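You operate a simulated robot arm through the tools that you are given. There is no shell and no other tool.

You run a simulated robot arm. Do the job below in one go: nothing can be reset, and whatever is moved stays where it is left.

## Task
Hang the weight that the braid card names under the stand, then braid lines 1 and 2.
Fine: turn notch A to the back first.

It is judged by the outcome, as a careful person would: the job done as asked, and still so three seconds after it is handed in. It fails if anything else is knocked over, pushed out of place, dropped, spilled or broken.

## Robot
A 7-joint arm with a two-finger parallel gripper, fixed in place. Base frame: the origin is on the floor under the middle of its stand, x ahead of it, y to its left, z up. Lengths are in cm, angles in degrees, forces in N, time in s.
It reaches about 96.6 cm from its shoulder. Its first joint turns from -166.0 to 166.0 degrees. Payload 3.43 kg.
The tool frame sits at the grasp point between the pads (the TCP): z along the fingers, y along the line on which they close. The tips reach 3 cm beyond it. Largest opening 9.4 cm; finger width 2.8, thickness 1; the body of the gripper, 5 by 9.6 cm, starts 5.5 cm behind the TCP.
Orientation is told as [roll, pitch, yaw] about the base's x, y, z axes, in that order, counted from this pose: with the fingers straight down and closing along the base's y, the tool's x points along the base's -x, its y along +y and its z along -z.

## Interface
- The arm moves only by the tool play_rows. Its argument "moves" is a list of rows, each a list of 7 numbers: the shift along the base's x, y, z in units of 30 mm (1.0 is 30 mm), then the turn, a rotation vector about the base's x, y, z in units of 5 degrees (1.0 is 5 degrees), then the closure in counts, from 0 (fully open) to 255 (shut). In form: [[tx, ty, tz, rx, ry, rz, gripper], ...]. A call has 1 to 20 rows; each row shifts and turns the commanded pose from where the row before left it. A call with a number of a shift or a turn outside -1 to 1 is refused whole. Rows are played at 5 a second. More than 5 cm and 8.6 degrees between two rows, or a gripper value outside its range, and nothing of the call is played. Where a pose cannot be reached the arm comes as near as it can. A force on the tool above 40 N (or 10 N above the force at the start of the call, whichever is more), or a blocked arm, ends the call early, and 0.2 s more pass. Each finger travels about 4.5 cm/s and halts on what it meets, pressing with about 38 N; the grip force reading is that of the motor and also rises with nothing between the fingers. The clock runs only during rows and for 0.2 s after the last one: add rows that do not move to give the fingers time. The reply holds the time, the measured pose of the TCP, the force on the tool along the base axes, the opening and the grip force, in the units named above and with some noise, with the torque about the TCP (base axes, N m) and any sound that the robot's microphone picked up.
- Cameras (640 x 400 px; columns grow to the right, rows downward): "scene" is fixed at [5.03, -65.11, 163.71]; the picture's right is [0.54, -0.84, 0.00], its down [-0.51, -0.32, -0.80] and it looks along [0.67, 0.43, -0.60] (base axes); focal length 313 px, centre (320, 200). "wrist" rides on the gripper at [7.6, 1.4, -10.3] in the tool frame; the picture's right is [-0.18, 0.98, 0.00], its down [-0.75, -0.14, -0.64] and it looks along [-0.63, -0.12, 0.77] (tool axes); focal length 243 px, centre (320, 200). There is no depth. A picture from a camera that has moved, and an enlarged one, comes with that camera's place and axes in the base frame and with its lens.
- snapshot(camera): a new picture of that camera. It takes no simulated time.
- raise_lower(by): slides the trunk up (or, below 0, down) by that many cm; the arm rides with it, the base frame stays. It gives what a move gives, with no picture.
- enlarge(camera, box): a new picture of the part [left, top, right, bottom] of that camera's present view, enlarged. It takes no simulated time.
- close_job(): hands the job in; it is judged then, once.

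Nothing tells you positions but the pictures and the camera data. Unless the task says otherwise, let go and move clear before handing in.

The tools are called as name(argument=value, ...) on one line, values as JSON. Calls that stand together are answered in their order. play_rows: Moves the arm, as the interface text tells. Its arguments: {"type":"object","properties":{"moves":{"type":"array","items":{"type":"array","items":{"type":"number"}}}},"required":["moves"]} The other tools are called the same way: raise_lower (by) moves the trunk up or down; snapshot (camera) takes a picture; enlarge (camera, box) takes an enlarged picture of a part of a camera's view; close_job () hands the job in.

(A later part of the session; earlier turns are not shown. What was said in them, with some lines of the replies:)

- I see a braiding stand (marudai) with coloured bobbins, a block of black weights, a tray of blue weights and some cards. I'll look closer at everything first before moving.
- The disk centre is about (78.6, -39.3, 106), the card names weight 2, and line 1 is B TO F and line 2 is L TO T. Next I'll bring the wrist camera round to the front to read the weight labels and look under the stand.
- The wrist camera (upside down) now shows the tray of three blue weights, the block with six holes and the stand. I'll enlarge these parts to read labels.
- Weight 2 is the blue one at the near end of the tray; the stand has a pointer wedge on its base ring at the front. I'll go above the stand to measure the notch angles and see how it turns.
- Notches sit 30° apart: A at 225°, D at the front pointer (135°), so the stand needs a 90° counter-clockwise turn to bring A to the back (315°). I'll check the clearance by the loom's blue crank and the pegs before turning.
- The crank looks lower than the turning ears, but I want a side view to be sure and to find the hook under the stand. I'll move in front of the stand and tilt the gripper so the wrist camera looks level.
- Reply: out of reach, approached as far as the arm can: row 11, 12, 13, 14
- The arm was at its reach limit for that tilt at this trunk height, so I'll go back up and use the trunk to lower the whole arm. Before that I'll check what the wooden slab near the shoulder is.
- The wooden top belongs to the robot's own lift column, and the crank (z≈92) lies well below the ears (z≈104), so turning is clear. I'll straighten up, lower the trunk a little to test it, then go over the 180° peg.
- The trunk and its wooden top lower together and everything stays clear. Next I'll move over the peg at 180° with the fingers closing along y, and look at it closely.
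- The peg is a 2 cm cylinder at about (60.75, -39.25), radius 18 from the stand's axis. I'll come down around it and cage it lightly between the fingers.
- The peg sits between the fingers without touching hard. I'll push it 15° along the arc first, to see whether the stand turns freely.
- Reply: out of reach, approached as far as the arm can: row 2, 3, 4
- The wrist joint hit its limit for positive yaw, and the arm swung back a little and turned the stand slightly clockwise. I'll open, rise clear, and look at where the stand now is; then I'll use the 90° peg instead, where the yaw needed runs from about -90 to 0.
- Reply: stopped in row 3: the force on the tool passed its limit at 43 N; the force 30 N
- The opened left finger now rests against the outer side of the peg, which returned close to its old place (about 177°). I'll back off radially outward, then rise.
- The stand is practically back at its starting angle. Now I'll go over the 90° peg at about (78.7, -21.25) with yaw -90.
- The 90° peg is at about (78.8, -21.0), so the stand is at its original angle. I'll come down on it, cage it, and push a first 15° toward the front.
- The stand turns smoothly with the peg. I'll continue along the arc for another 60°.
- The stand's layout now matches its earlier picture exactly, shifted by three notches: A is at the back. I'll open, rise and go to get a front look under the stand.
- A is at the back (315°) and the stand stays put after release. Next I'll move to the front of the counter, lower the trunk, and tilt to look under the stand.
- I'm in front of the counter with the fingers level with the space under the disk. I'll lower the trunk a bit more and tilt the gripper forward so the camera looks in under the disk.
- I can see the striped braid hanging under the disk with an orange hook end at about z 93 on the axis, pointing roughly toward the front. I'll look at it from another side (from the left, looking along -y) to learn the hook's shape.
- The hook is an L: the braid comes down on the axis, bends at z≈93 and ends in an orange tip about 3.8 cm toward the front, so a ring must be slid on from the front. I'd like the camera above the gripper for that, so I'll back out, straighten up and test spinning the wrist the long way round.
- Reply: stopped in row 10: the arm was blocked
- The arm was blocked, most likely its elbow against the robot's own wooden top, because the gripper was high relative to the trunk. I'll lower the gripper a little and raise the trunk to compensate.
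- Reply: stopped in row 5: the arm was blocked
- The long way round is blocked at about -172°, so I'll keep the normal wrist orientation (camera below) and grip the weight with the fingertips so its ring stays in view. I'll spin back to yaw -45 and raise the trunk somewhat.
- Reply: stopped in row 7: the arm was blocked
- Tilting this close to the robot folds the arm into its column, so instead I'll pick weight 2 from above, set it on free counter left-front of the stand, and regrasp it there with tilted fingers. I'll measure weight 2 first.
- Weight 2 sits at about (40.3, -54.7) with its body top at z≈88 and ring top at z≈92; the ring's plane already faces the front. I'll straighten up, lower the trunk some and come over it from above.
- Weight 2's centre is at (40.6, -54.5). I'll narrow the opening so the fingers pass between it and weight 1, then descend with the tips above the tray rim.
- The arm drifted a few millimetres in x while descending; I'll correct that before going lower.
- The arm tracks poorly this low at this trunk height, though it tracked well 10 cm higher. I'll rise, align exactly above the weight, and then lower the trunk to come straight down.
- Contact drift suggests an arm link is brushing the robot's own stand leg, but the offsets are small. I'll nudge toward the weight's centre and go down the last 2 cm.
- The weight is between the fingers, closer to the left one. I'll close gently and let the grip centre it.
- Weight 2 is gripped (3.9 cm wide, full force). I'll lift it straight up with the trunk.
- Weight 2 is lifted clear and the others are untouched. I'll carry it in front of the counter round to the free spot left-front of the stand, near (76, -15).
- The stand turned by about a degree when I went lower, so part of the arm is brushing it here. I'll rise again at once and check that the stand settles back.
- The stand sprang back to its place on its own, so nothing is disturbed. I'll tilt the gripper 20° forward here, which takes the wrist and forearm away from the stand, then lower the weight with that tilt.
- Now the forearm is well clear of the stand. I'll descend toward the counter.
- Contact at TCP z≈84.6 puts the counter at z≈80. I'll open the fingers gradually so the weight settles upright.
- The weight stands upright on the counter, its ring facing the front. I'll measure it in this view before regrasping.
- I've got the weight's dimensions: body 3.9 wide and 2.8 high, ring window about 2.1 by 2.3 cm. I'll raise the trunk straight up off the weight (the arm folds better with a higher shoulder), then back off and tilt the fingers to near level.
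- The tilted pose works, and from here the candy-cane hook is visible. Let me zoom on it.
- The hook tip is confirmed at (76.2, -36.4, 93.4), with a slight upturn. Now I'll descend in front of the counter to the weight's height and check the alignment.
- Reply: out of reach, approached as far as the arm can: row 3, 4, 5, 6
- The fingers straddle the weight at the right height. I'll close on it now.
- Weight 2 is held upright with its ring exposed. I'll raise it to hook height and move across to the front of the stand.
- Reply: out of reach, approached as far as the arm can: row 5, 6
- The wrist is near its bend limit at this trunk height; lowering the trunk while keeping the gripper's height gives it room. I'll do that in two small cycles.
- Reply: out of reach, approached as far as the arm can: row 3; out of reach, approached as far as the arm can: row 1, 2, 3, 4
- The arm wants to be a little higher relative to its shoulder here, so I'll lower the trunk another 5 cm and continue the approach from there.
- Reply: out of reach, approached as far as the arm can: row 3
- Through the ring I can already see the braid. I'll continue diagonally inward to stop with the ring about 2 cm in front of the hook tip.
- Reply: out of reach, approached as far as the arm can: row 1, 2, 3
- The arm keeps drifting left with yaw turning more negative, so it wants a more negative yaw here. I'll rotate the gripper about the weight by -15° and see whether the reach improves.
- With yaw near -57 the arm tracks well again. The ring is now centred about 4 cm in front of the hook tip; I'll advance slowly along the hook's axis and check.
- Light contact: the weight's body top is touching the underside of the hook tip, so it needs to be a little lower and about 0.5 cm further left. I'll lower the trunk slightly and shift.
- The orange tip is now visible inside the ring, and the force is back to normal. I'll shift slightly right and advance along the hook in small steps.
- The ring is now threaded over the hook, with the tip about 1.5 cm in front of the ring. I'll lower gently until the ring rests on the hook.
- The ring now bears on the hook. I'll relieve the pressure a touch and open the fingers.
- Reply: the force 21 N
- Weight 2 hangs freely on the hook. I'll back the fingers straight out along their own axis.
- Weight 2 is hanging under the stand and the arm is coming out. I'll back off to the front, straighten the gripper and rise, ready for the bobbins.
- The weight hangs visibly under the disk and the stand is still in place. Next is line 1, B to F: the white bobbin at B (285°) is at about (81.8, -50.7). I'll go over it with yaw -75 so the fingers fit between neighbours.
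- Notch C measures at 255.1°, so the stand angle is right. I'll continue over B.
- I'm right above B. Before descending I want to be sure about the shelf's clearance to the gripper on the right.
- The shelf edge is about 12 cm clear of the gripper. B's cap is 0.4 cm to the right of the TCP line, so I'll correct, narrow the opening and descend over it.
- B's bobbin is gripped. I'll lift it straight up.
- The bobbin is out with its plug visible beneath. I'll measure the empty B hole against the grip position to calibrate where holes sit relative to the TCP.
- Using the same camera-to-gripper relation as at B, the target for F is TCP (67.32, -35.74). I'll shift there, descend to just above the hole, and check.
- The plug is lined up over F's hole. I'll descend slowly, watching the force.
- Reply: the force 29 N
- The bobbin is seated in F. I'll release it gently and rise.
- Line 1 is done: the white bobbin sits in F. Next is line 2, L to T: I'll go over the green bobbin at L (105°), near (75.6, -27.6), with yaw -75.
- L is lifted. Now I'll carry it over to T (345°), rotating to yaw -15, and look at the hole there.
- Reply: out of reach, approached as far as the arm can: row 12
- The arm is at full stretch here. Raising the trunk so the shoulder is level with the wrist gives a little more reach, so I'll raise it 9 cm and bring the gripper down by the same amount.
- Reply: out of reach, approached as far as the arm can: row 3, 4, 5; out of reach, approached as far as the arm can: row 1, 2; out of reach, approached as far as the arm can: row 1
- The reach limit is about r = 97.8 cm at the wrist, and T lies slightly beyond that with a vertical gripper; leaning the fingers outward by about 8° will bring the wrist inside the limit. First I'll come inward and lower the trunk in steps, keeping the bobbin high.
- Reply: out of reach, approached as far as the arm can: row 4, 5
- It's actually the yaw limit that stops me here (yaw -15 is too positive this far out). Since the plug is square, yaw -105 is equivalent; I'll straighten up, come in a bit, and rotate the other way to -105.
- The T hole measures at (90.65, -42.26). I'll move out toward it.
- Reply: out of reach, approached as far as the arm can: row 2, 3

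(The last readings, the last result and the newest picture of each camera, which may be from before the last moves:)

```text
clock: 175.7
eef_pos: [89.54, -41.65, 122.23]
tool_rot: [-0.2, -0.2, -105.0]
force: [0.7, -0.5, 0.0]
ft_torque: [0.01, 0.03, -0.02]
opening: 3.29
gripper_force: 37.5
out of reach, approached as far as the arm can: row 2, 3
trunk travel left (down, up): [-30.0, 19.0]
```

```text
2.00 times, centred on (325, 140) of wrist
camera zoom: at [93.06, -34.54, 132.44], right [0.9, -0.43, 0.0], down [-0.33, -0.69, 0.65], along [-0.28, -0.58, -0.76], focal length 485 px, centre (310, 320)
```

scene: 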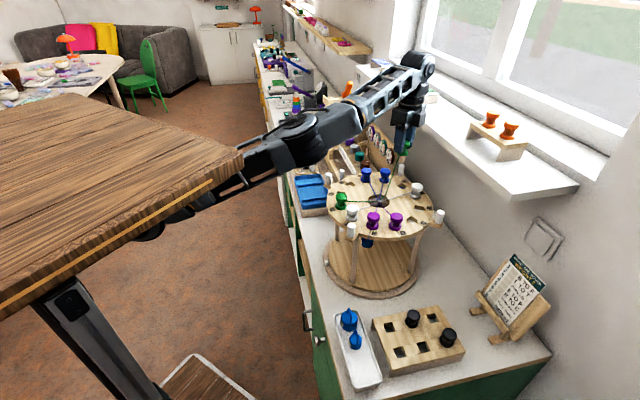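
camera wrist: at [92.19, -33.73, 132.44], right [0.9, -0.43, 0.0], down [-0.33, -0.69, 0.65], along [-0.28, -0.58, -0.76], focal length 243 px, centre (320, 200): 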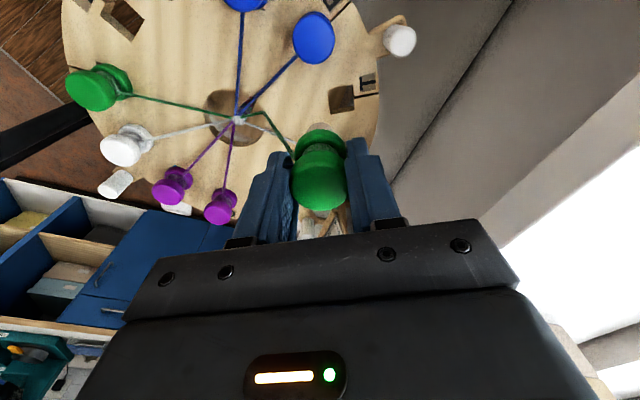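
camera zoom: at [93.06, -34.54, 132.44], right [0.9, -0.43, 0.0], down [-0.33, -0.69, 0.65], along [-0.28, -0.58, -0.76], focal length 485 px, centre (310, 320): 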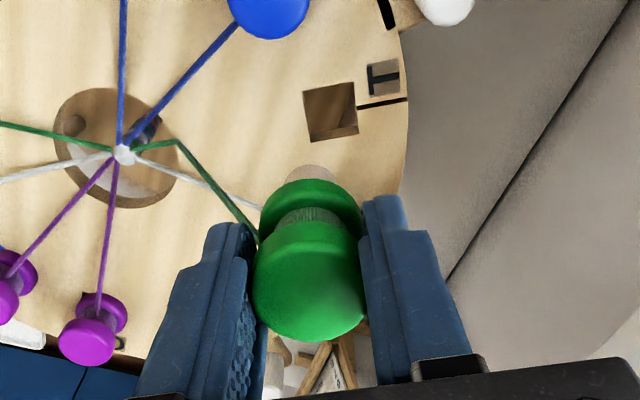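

raise_lower(by=8)

play_rows(moves=[[0, 0, -0.8, 0, 0, 0, 220], [0, 0, -0.8, 0, 0, 0, 220], [0.1, -0.07, -0.8, 0, 0, 0, 220], [0.12, -0.09, -0.4, 0, 0, 0, 220], [0.12, -0.09, 0, 0, 0, 0, 220], [0, 0, 0, 0, 0, 0, 220]])

enlarge(camera="wrist", box=[230, 40, 420, 240])

```text
clock: 176.9
eef_pos: [89.61, -41.6, 130.29]
tool_rot: [-0.3, -0.4, -105.0]
force: [-0.6, -0.2, -0.4]
ft_torque: [-0.02, 0.01, 0.02]
opening: 3.28
gripper_force: 38.0
trunk travel left (down, up): [-38.0, 11.0]
```

```text
clock: 178.3
eef_pos: [90.77, -42.41, 121.94]
tool_rot: [-0.2, -0.4, -105.0]
force: [-0.2, 0.6, -0.4]
ft_torque: [0.0, -0.02, 0.02]
opening: 3.31
gripper_force: 37.9
trunk travel left (down, up): [-38.0, 11.0]
```

```text
2.00 times, centred on (325, 140) of wrist
camera zoom: at [94.13, -35.38, 132.03], right [0.9, -0.43, 0.0], down [-0.33, -0.69, 0.65], along [-0.28, -0.58, -0.76], focal length 485 px, centre (310, 320)
```

zoom: 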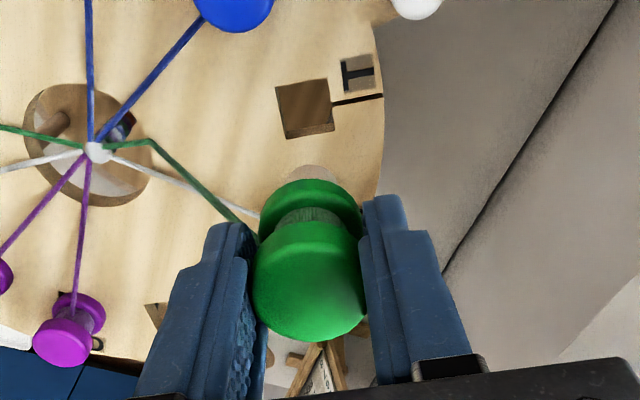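

Now the reach suffices. I'll align over the T hole and descend to just above it.

play_rows(moves=[[-0.11, -0.02, 0, 0, 0, 0, 220], [0, 0, -0.7, 0, 0, 0, 220], [0, 0, -0.7, 0, 0, 0, 220], [0, 0, -0.6, 0, 0, 0, 220], [0, 0, -0.3, 0, 0, 0, 220], [0, 0, 0, 0, 0, 0, 220]])

enlarge(camera="wrist", box=[230, 60, 420, 240])

enlarge(camera="scene", box=[330, 110, 470, 230])

```text
clock: 179.7
eef_pos: [90.35, -42.18, 114.95]
tool_rot: [-0.2, -0.4, -105.0]
force: [-0.1, -0.5, 0.0]
ft_torque: [0.03, 0.0, -0.01]
opening: 3.28
gripper_force: 38.0
trunk travel left (down, up): [-38.0, 11.0]
```

```text
2.22 times, centred on (325, 150) of wrist
camera zoom: at [93.7, -35.2, 125.15], right [0.9, -0.43, 0.0], down [-0.33, -0.69, 0.65], along [-0.28, -0.58, -0.76], focal length 539 px, centre (309, 311)
```

zoom: 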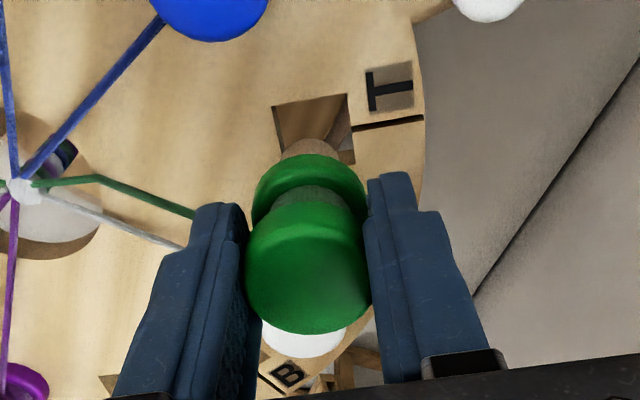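

```text
3.33 times, centred on (400, 170) of scene
camera zoom: at [5.03, -65.11, 163.71], right [0.54, -0.84, 0.0], down [-0.51, -0.32, -0.8], along [0.67, 0.43, -0.6], focal length 1042 px, centre (53, 300)
```

zoom: 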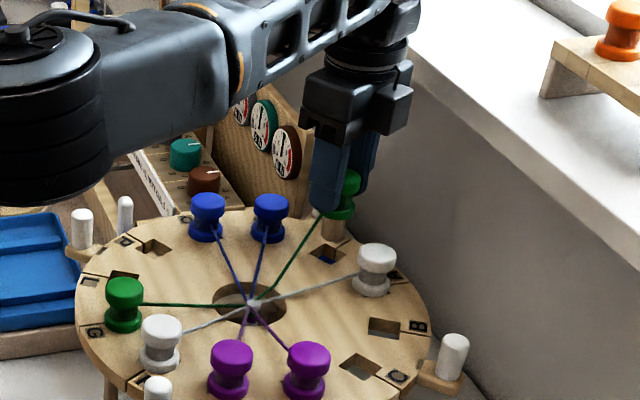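

Plug and hole line up. Descending slowly.

play_rows(moves=[[0, 0, -0.3, 0, 0, 0, 220], [0, 0, -0.3, 0, 0, 0, 220], [0, 0, -0.2, 0, 0, 0, 220], [0, 0, 0, 0, 0, 0, 220]])

enlarge(camera="wrist", box=[230, 60, 420, 240])

```text
clock: 180.7
eef_pos: [90.34, -42.24, 112.66]
tool_rot: [-0.2, -0.3, -105.0]
force: [0.2, -0.2, -0.6]
ft_torque: [0.0, 0.01, -0.03]
opening: 3.31
gripper_force: 38.0
trunk travel left (down, up): [-38.0, 11.0]
```

```text
2.22 times, centred on (325, 150) of wrist
camera zoom: at [93.82, -35.26, 122.83], right [0.9, -0.43, 0.0], down [-0.33, -0.69, 0.65], along [-0.28, -0.58, -0.76], focal length 539 px, centre (309, 311)
```

zoom: 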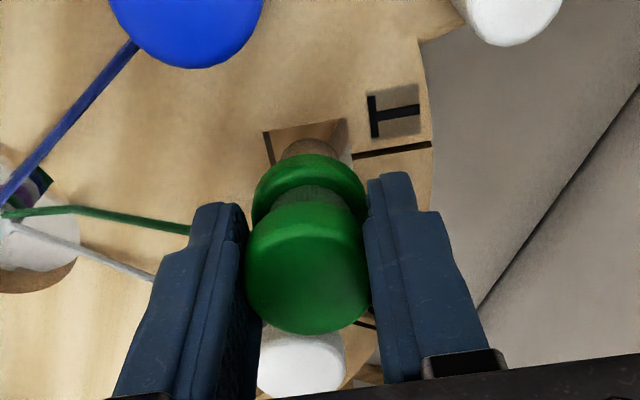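

play_rows(moves=[[0, 0, -0.2, 0, 0, 0, 220], [0, 0, -0.2, 0, 0, 0, 220], [0, 0, 0, 0, 0, 0, 220]])

play_rows(moves=[[0, 0, -0.2, 0, 0, 0, 220], [0, 0, -0.2, 0, 0, 0, 220], [0, 0, -0.1, 0, 0, 0, 220], [0, 0, 0, 0, 0, 0, 220]])

enlarge(camera="scene", box=[330, 110, 470, 230])

```text
clock: 181.5
eef_pos: [90.32, -42.32, 111.35]
tool_rot: [-0.3, -0.2, -105.0]
force: [-0.2, 0.5, -0.9]
ft_torque: [-0.01, -0.01, 0.0]
opening: 3.3
gripper_force: 38.0
trunk travel left (down, up): [-38.0, 11.0]
```

```text
clock: 182.5
eef_pos: [90.33, -42.42, 109.86]
tool_rot: [-0.3, -0.3, -105.0]
force: [0.8, 0.2, 2.4]
ft_torque: [0.01, -0.04, -0.02]
opening: 3.29
gripper_force: 38.1
trunk travel left (down, up): [-38.0, 11.0]
```

```text
3.33 times, centred on (400, 170) of scene
camera zoom: at [5.03, -65.11, 163.71], right [0.54, -0.84, 0.0], down [-0.51, -0.32, -0.8], along [0.67, 0.43, -0.6], focal length 1042 px, centre (53, 300)
```

zoom: 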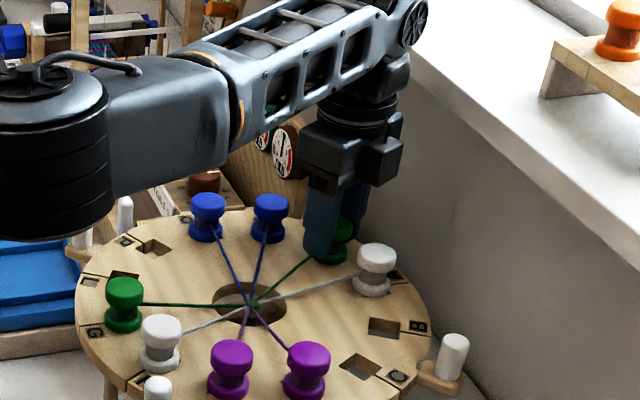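

The bobbin is seated in T. Releasing and rising straight up.

play_rows(moves=[[0, 0, 0.02, 0, 0, 0, 180], [0, 0, 0, 0, 0, 0, 155], [0, 0, 0, 0, 0, 0, 135], [0, 0, 0, 0, 0, 0, 127], [0, 0, 0, 0, 0, 0, 127], [0, 0, 0.4, 0, 0, 0, 127], [0, 0, 0.7, 0, 0, 0, 127], [0, 0, 0.8, 0, 0, 0, 127], [-0.1, 0.05, 0.8, 0, 0, 0, 127], [-0.2, 0.1, 0.8, 0, 0, 0, 127], [-0.3, 0.2, 0.6, 0, 0, 0, 127]])

snapshot(camera="wrist")

enlarge(camera="scene", box=[310, 130, 470, 250])

```text
clock: 184.9
eef_pos: [88.62, -41.37, 122.36]
tool_rot: [-0.3, -0.3, -104.9]
force: [0.2, 0.8, -1.0]
ft_torque: [0.0, -0.01, 0.04]
opening: 4.73
gripper_force: 0.1
trunk travel left (down, up): [-38.0, 11.0]
```

```text
taken
camera wrist: at [92.05, -34.31, 132.44], right [0.9, -0.43, 0.0], down [-0.33, -0.69, 0.65], along [-0.28, -0.58, -0.76], focal length 243 px, centre (320, 200)
```

wrist: 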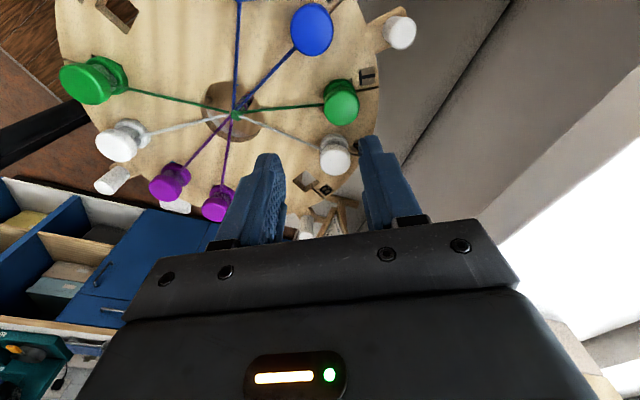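

```text
3.33 times, centred on (390, 190) of scene
camera zoom: at [5.03, -65.11, 163.71], right [0.54, -0.84, 0.0], down [-0.51, -0.32, -0.8], along [0.67, 0.43, -0.6], focal length 1042 px, centre (87, 233)
```

zoom: 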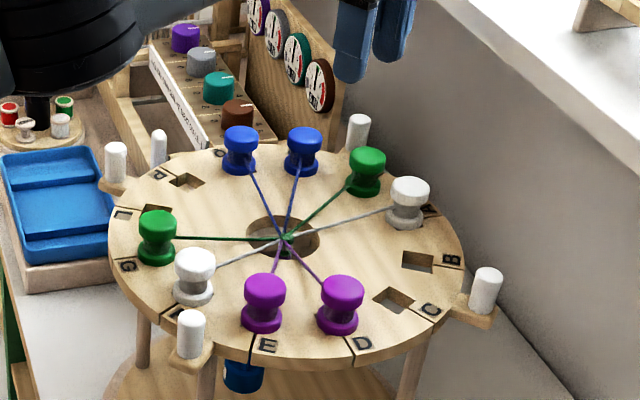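

Both bobbins are placed: white in F and green in T. I'll check the stand's angle precisely and the hanging weight.

enlarge(camera="scene", box=[310, 150, 470, 250])

enlarge(camera="scene", box=[340, 205, 440, 275])

enlarge(camera="wrist", box=[50, 0, 420, 220])

```text
4.00 times, centred on (390, 200) of scene
camera zoom: at [5.03, -65.11, 163.71], right [0.54, -0.84, 0.0], down [-0.51, -0.32, -0.8], along [0.67, 0.43, -0.6], focal length 1251 px, centre (40, 200)
```

zoom: 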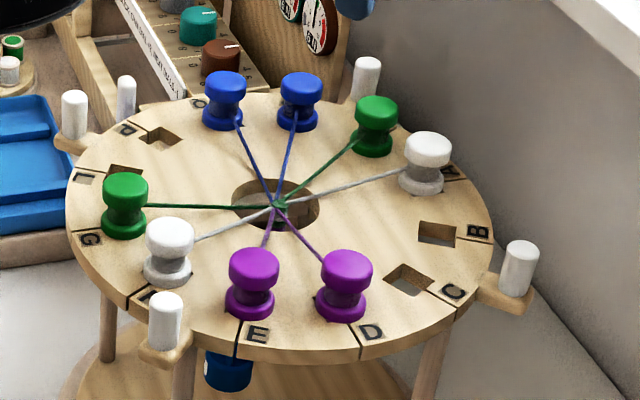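

```text
5.71 times, centred on (390, 240) of scene
camera zoom: at [5.03, -65.11, 163.71], right [0.54, -0.84, 0.0], down [-0.51, -0.32, -0.8], along [0.67, 0.43, -0.6], focal length 1787 px, centre (-80, -29)
```

zoom: 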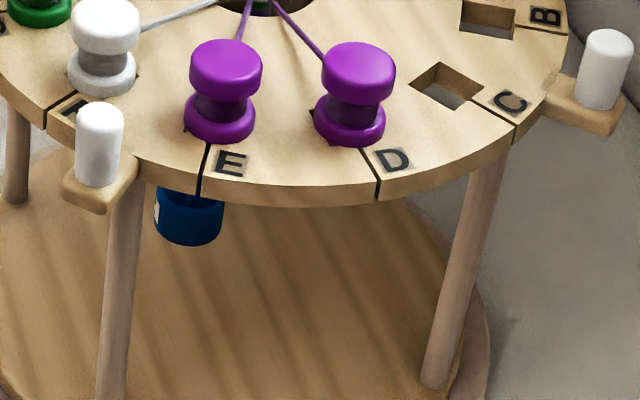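

```text
1.73 times, centred on (235, 110) of wrist
camera zoom: at [92.05, -34.31, 132.44], right [0.9, -0.43, 0.0], down [-0.33, -0.69, 0.65], along [-0.28, -0.58, -0.76], focal length 420 px, centre (467, 356)
```

zoom: 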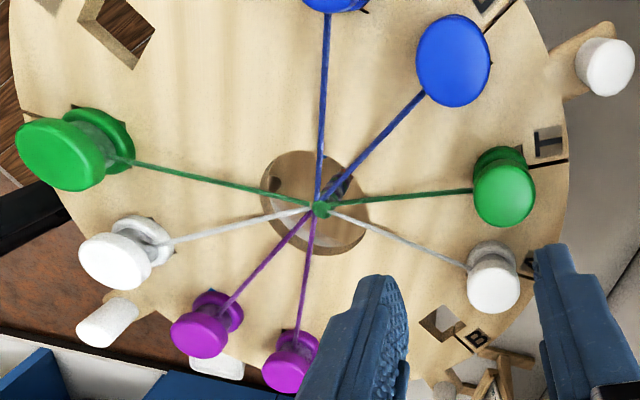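

Everything is in place: weight 2 hangs under the disk, white in F, green in T, and the stand is within about a degree of its mark. I'll move the arm clear to the front and take a last look.

play_rows(moves=[[-0.2, 0.2, 0.6, 0, 0, 0.5, 127], [-0.5, 0.5, 0.4, 0, 0, 1, 127], [-0.63, 0.73, 0.3, 0, 0, 1, 127], [-0.63, 0.73, 0.2, 0, 0, 1, 100], [-0.63, 0.73, 0.1, 0, 0, 1, 60], [-0.63, 0.73, 0, 0, 0, 1, 0], [-0.63, 0.73, 0, 0, 0, 1, 0], [-0.63, 0.73, 0, 0, 0, 1, 0], [-0.63, 0.73, 0, 0, 0, 1, 0], [-0.63, 0.73, 0, 0, 0, 1, 0], [-0.63, 0.73, 0, 0, 0, 1, 0], [-0.63, 0.73, 0, 0, 0, 1, 0], [-0.63, 0.73, 0, 0, 0, 0.5, 0]])

snapshot(camera="scene")

snapshot(camera="wrist")

enlarge(camera="scene", box=[310, 150, 470, 250])

enlarge(camera="scene", box=[320, 220, 480, 400])

```text
clock: 187.7
eef_pos: [65.66, -15.07, 127.24]
tool_rot: [-0.4, -0.3, -45.0]
force: [-0.2, -0.5, -0.3]
ft_torque: [0.06, 0.01, 0.03]
opening: 9.4
gripper_force: 0.1
trunk travel left (down, up): [-38.0, 11.0]
```

```text
taken
```

scene: 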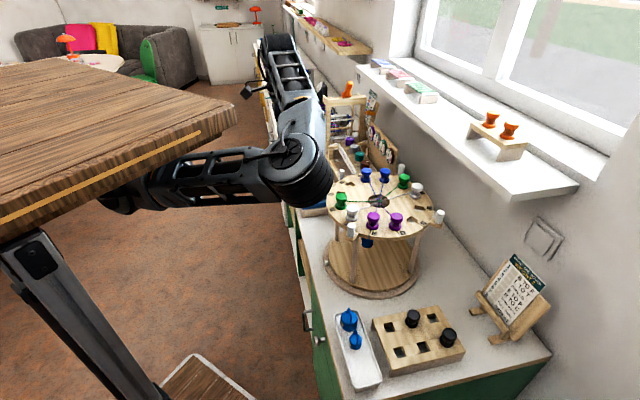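

```text
taken
camera wrist: at [61.29, -8.7, 137.41], right [0.82, 0.57, 0.0], down [0.43, -0.63, 0.65], along [0.36, -0.53, -0.76], focal length 243 px, centre (320, 200)
```

wrist: 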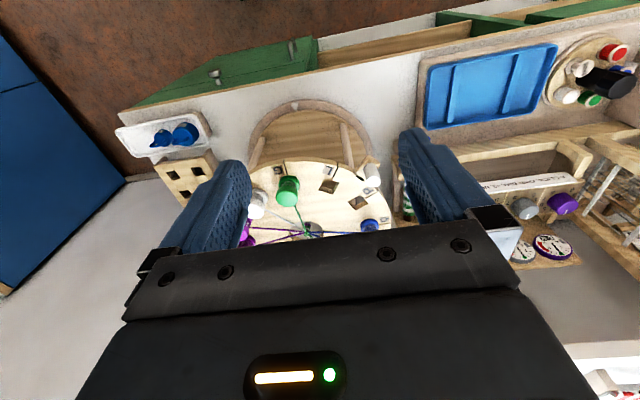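

```text
4.00 times, centred on (390, 200) of scene
camera zoom: at [5.03, -65.11, 163.71], right [0.54, -0.84, 0.0], down [-0.51, -0.32, -0.8], along [0.67, 0.43, -0.6], focal length 1251 px, centre (40, 200)
```

zoom: 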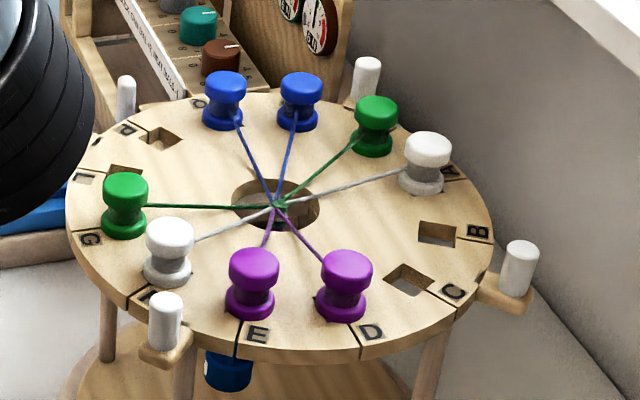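

```text
2.22 times, centred on (400, 310) of scene
camera zoom: at [5.03, -65.11, 163.71], right [0.54, -0.84, 0.0], down [-0.51, -0.32, -0.8], along [0.67, 0.43, -0.6], focal length 695 px, centre (142, -44)
```

zoom: 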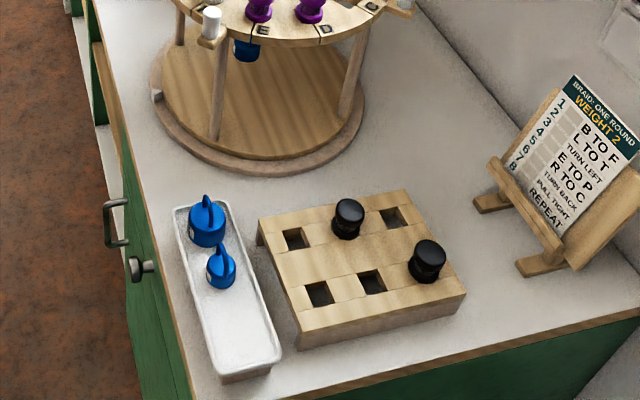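

I see weight 2 hanging under the stand, the white bobbin from B now in F, and the green bobbin from L now in T. Notch A is at the back, the other weights, the bobbin block and the card haven't moved, and the arm is clear with the gripper open. I'm handing the job in.

close_job()

```text
The job is handed in.
```

The job is done and handed in. The last pictures show everything where it should be; I have no verdict back yet.

- **Notch A:** I turned the stand 90° counter-clockwise first, so A is at the back, opposite the pointer. It sits within about 1° of exact.
- **Weight:** the braid card names weight 2, and it hangs by its ring on the hook under the stand.
- **Line 1 (B to F):** the white bobbin from B is in F.
- **Line 2 (L to T):** the green bobbin from L is in T.

Three things happened along the way:

- **Stand bumped:** the arm brushed the stand a few times and turned it slightly. It sprang back by itself each time.
- **Weight 2 set down:** I stood it on the counter for a short while to change my grip.
- **Arm blocked:** the arm stopped against itself or its own stand several times, with no damage that I could see.

Weights 1 and 3, the black bobbins and the card are where they started. The gripper is open and the arm is clear of the counter.
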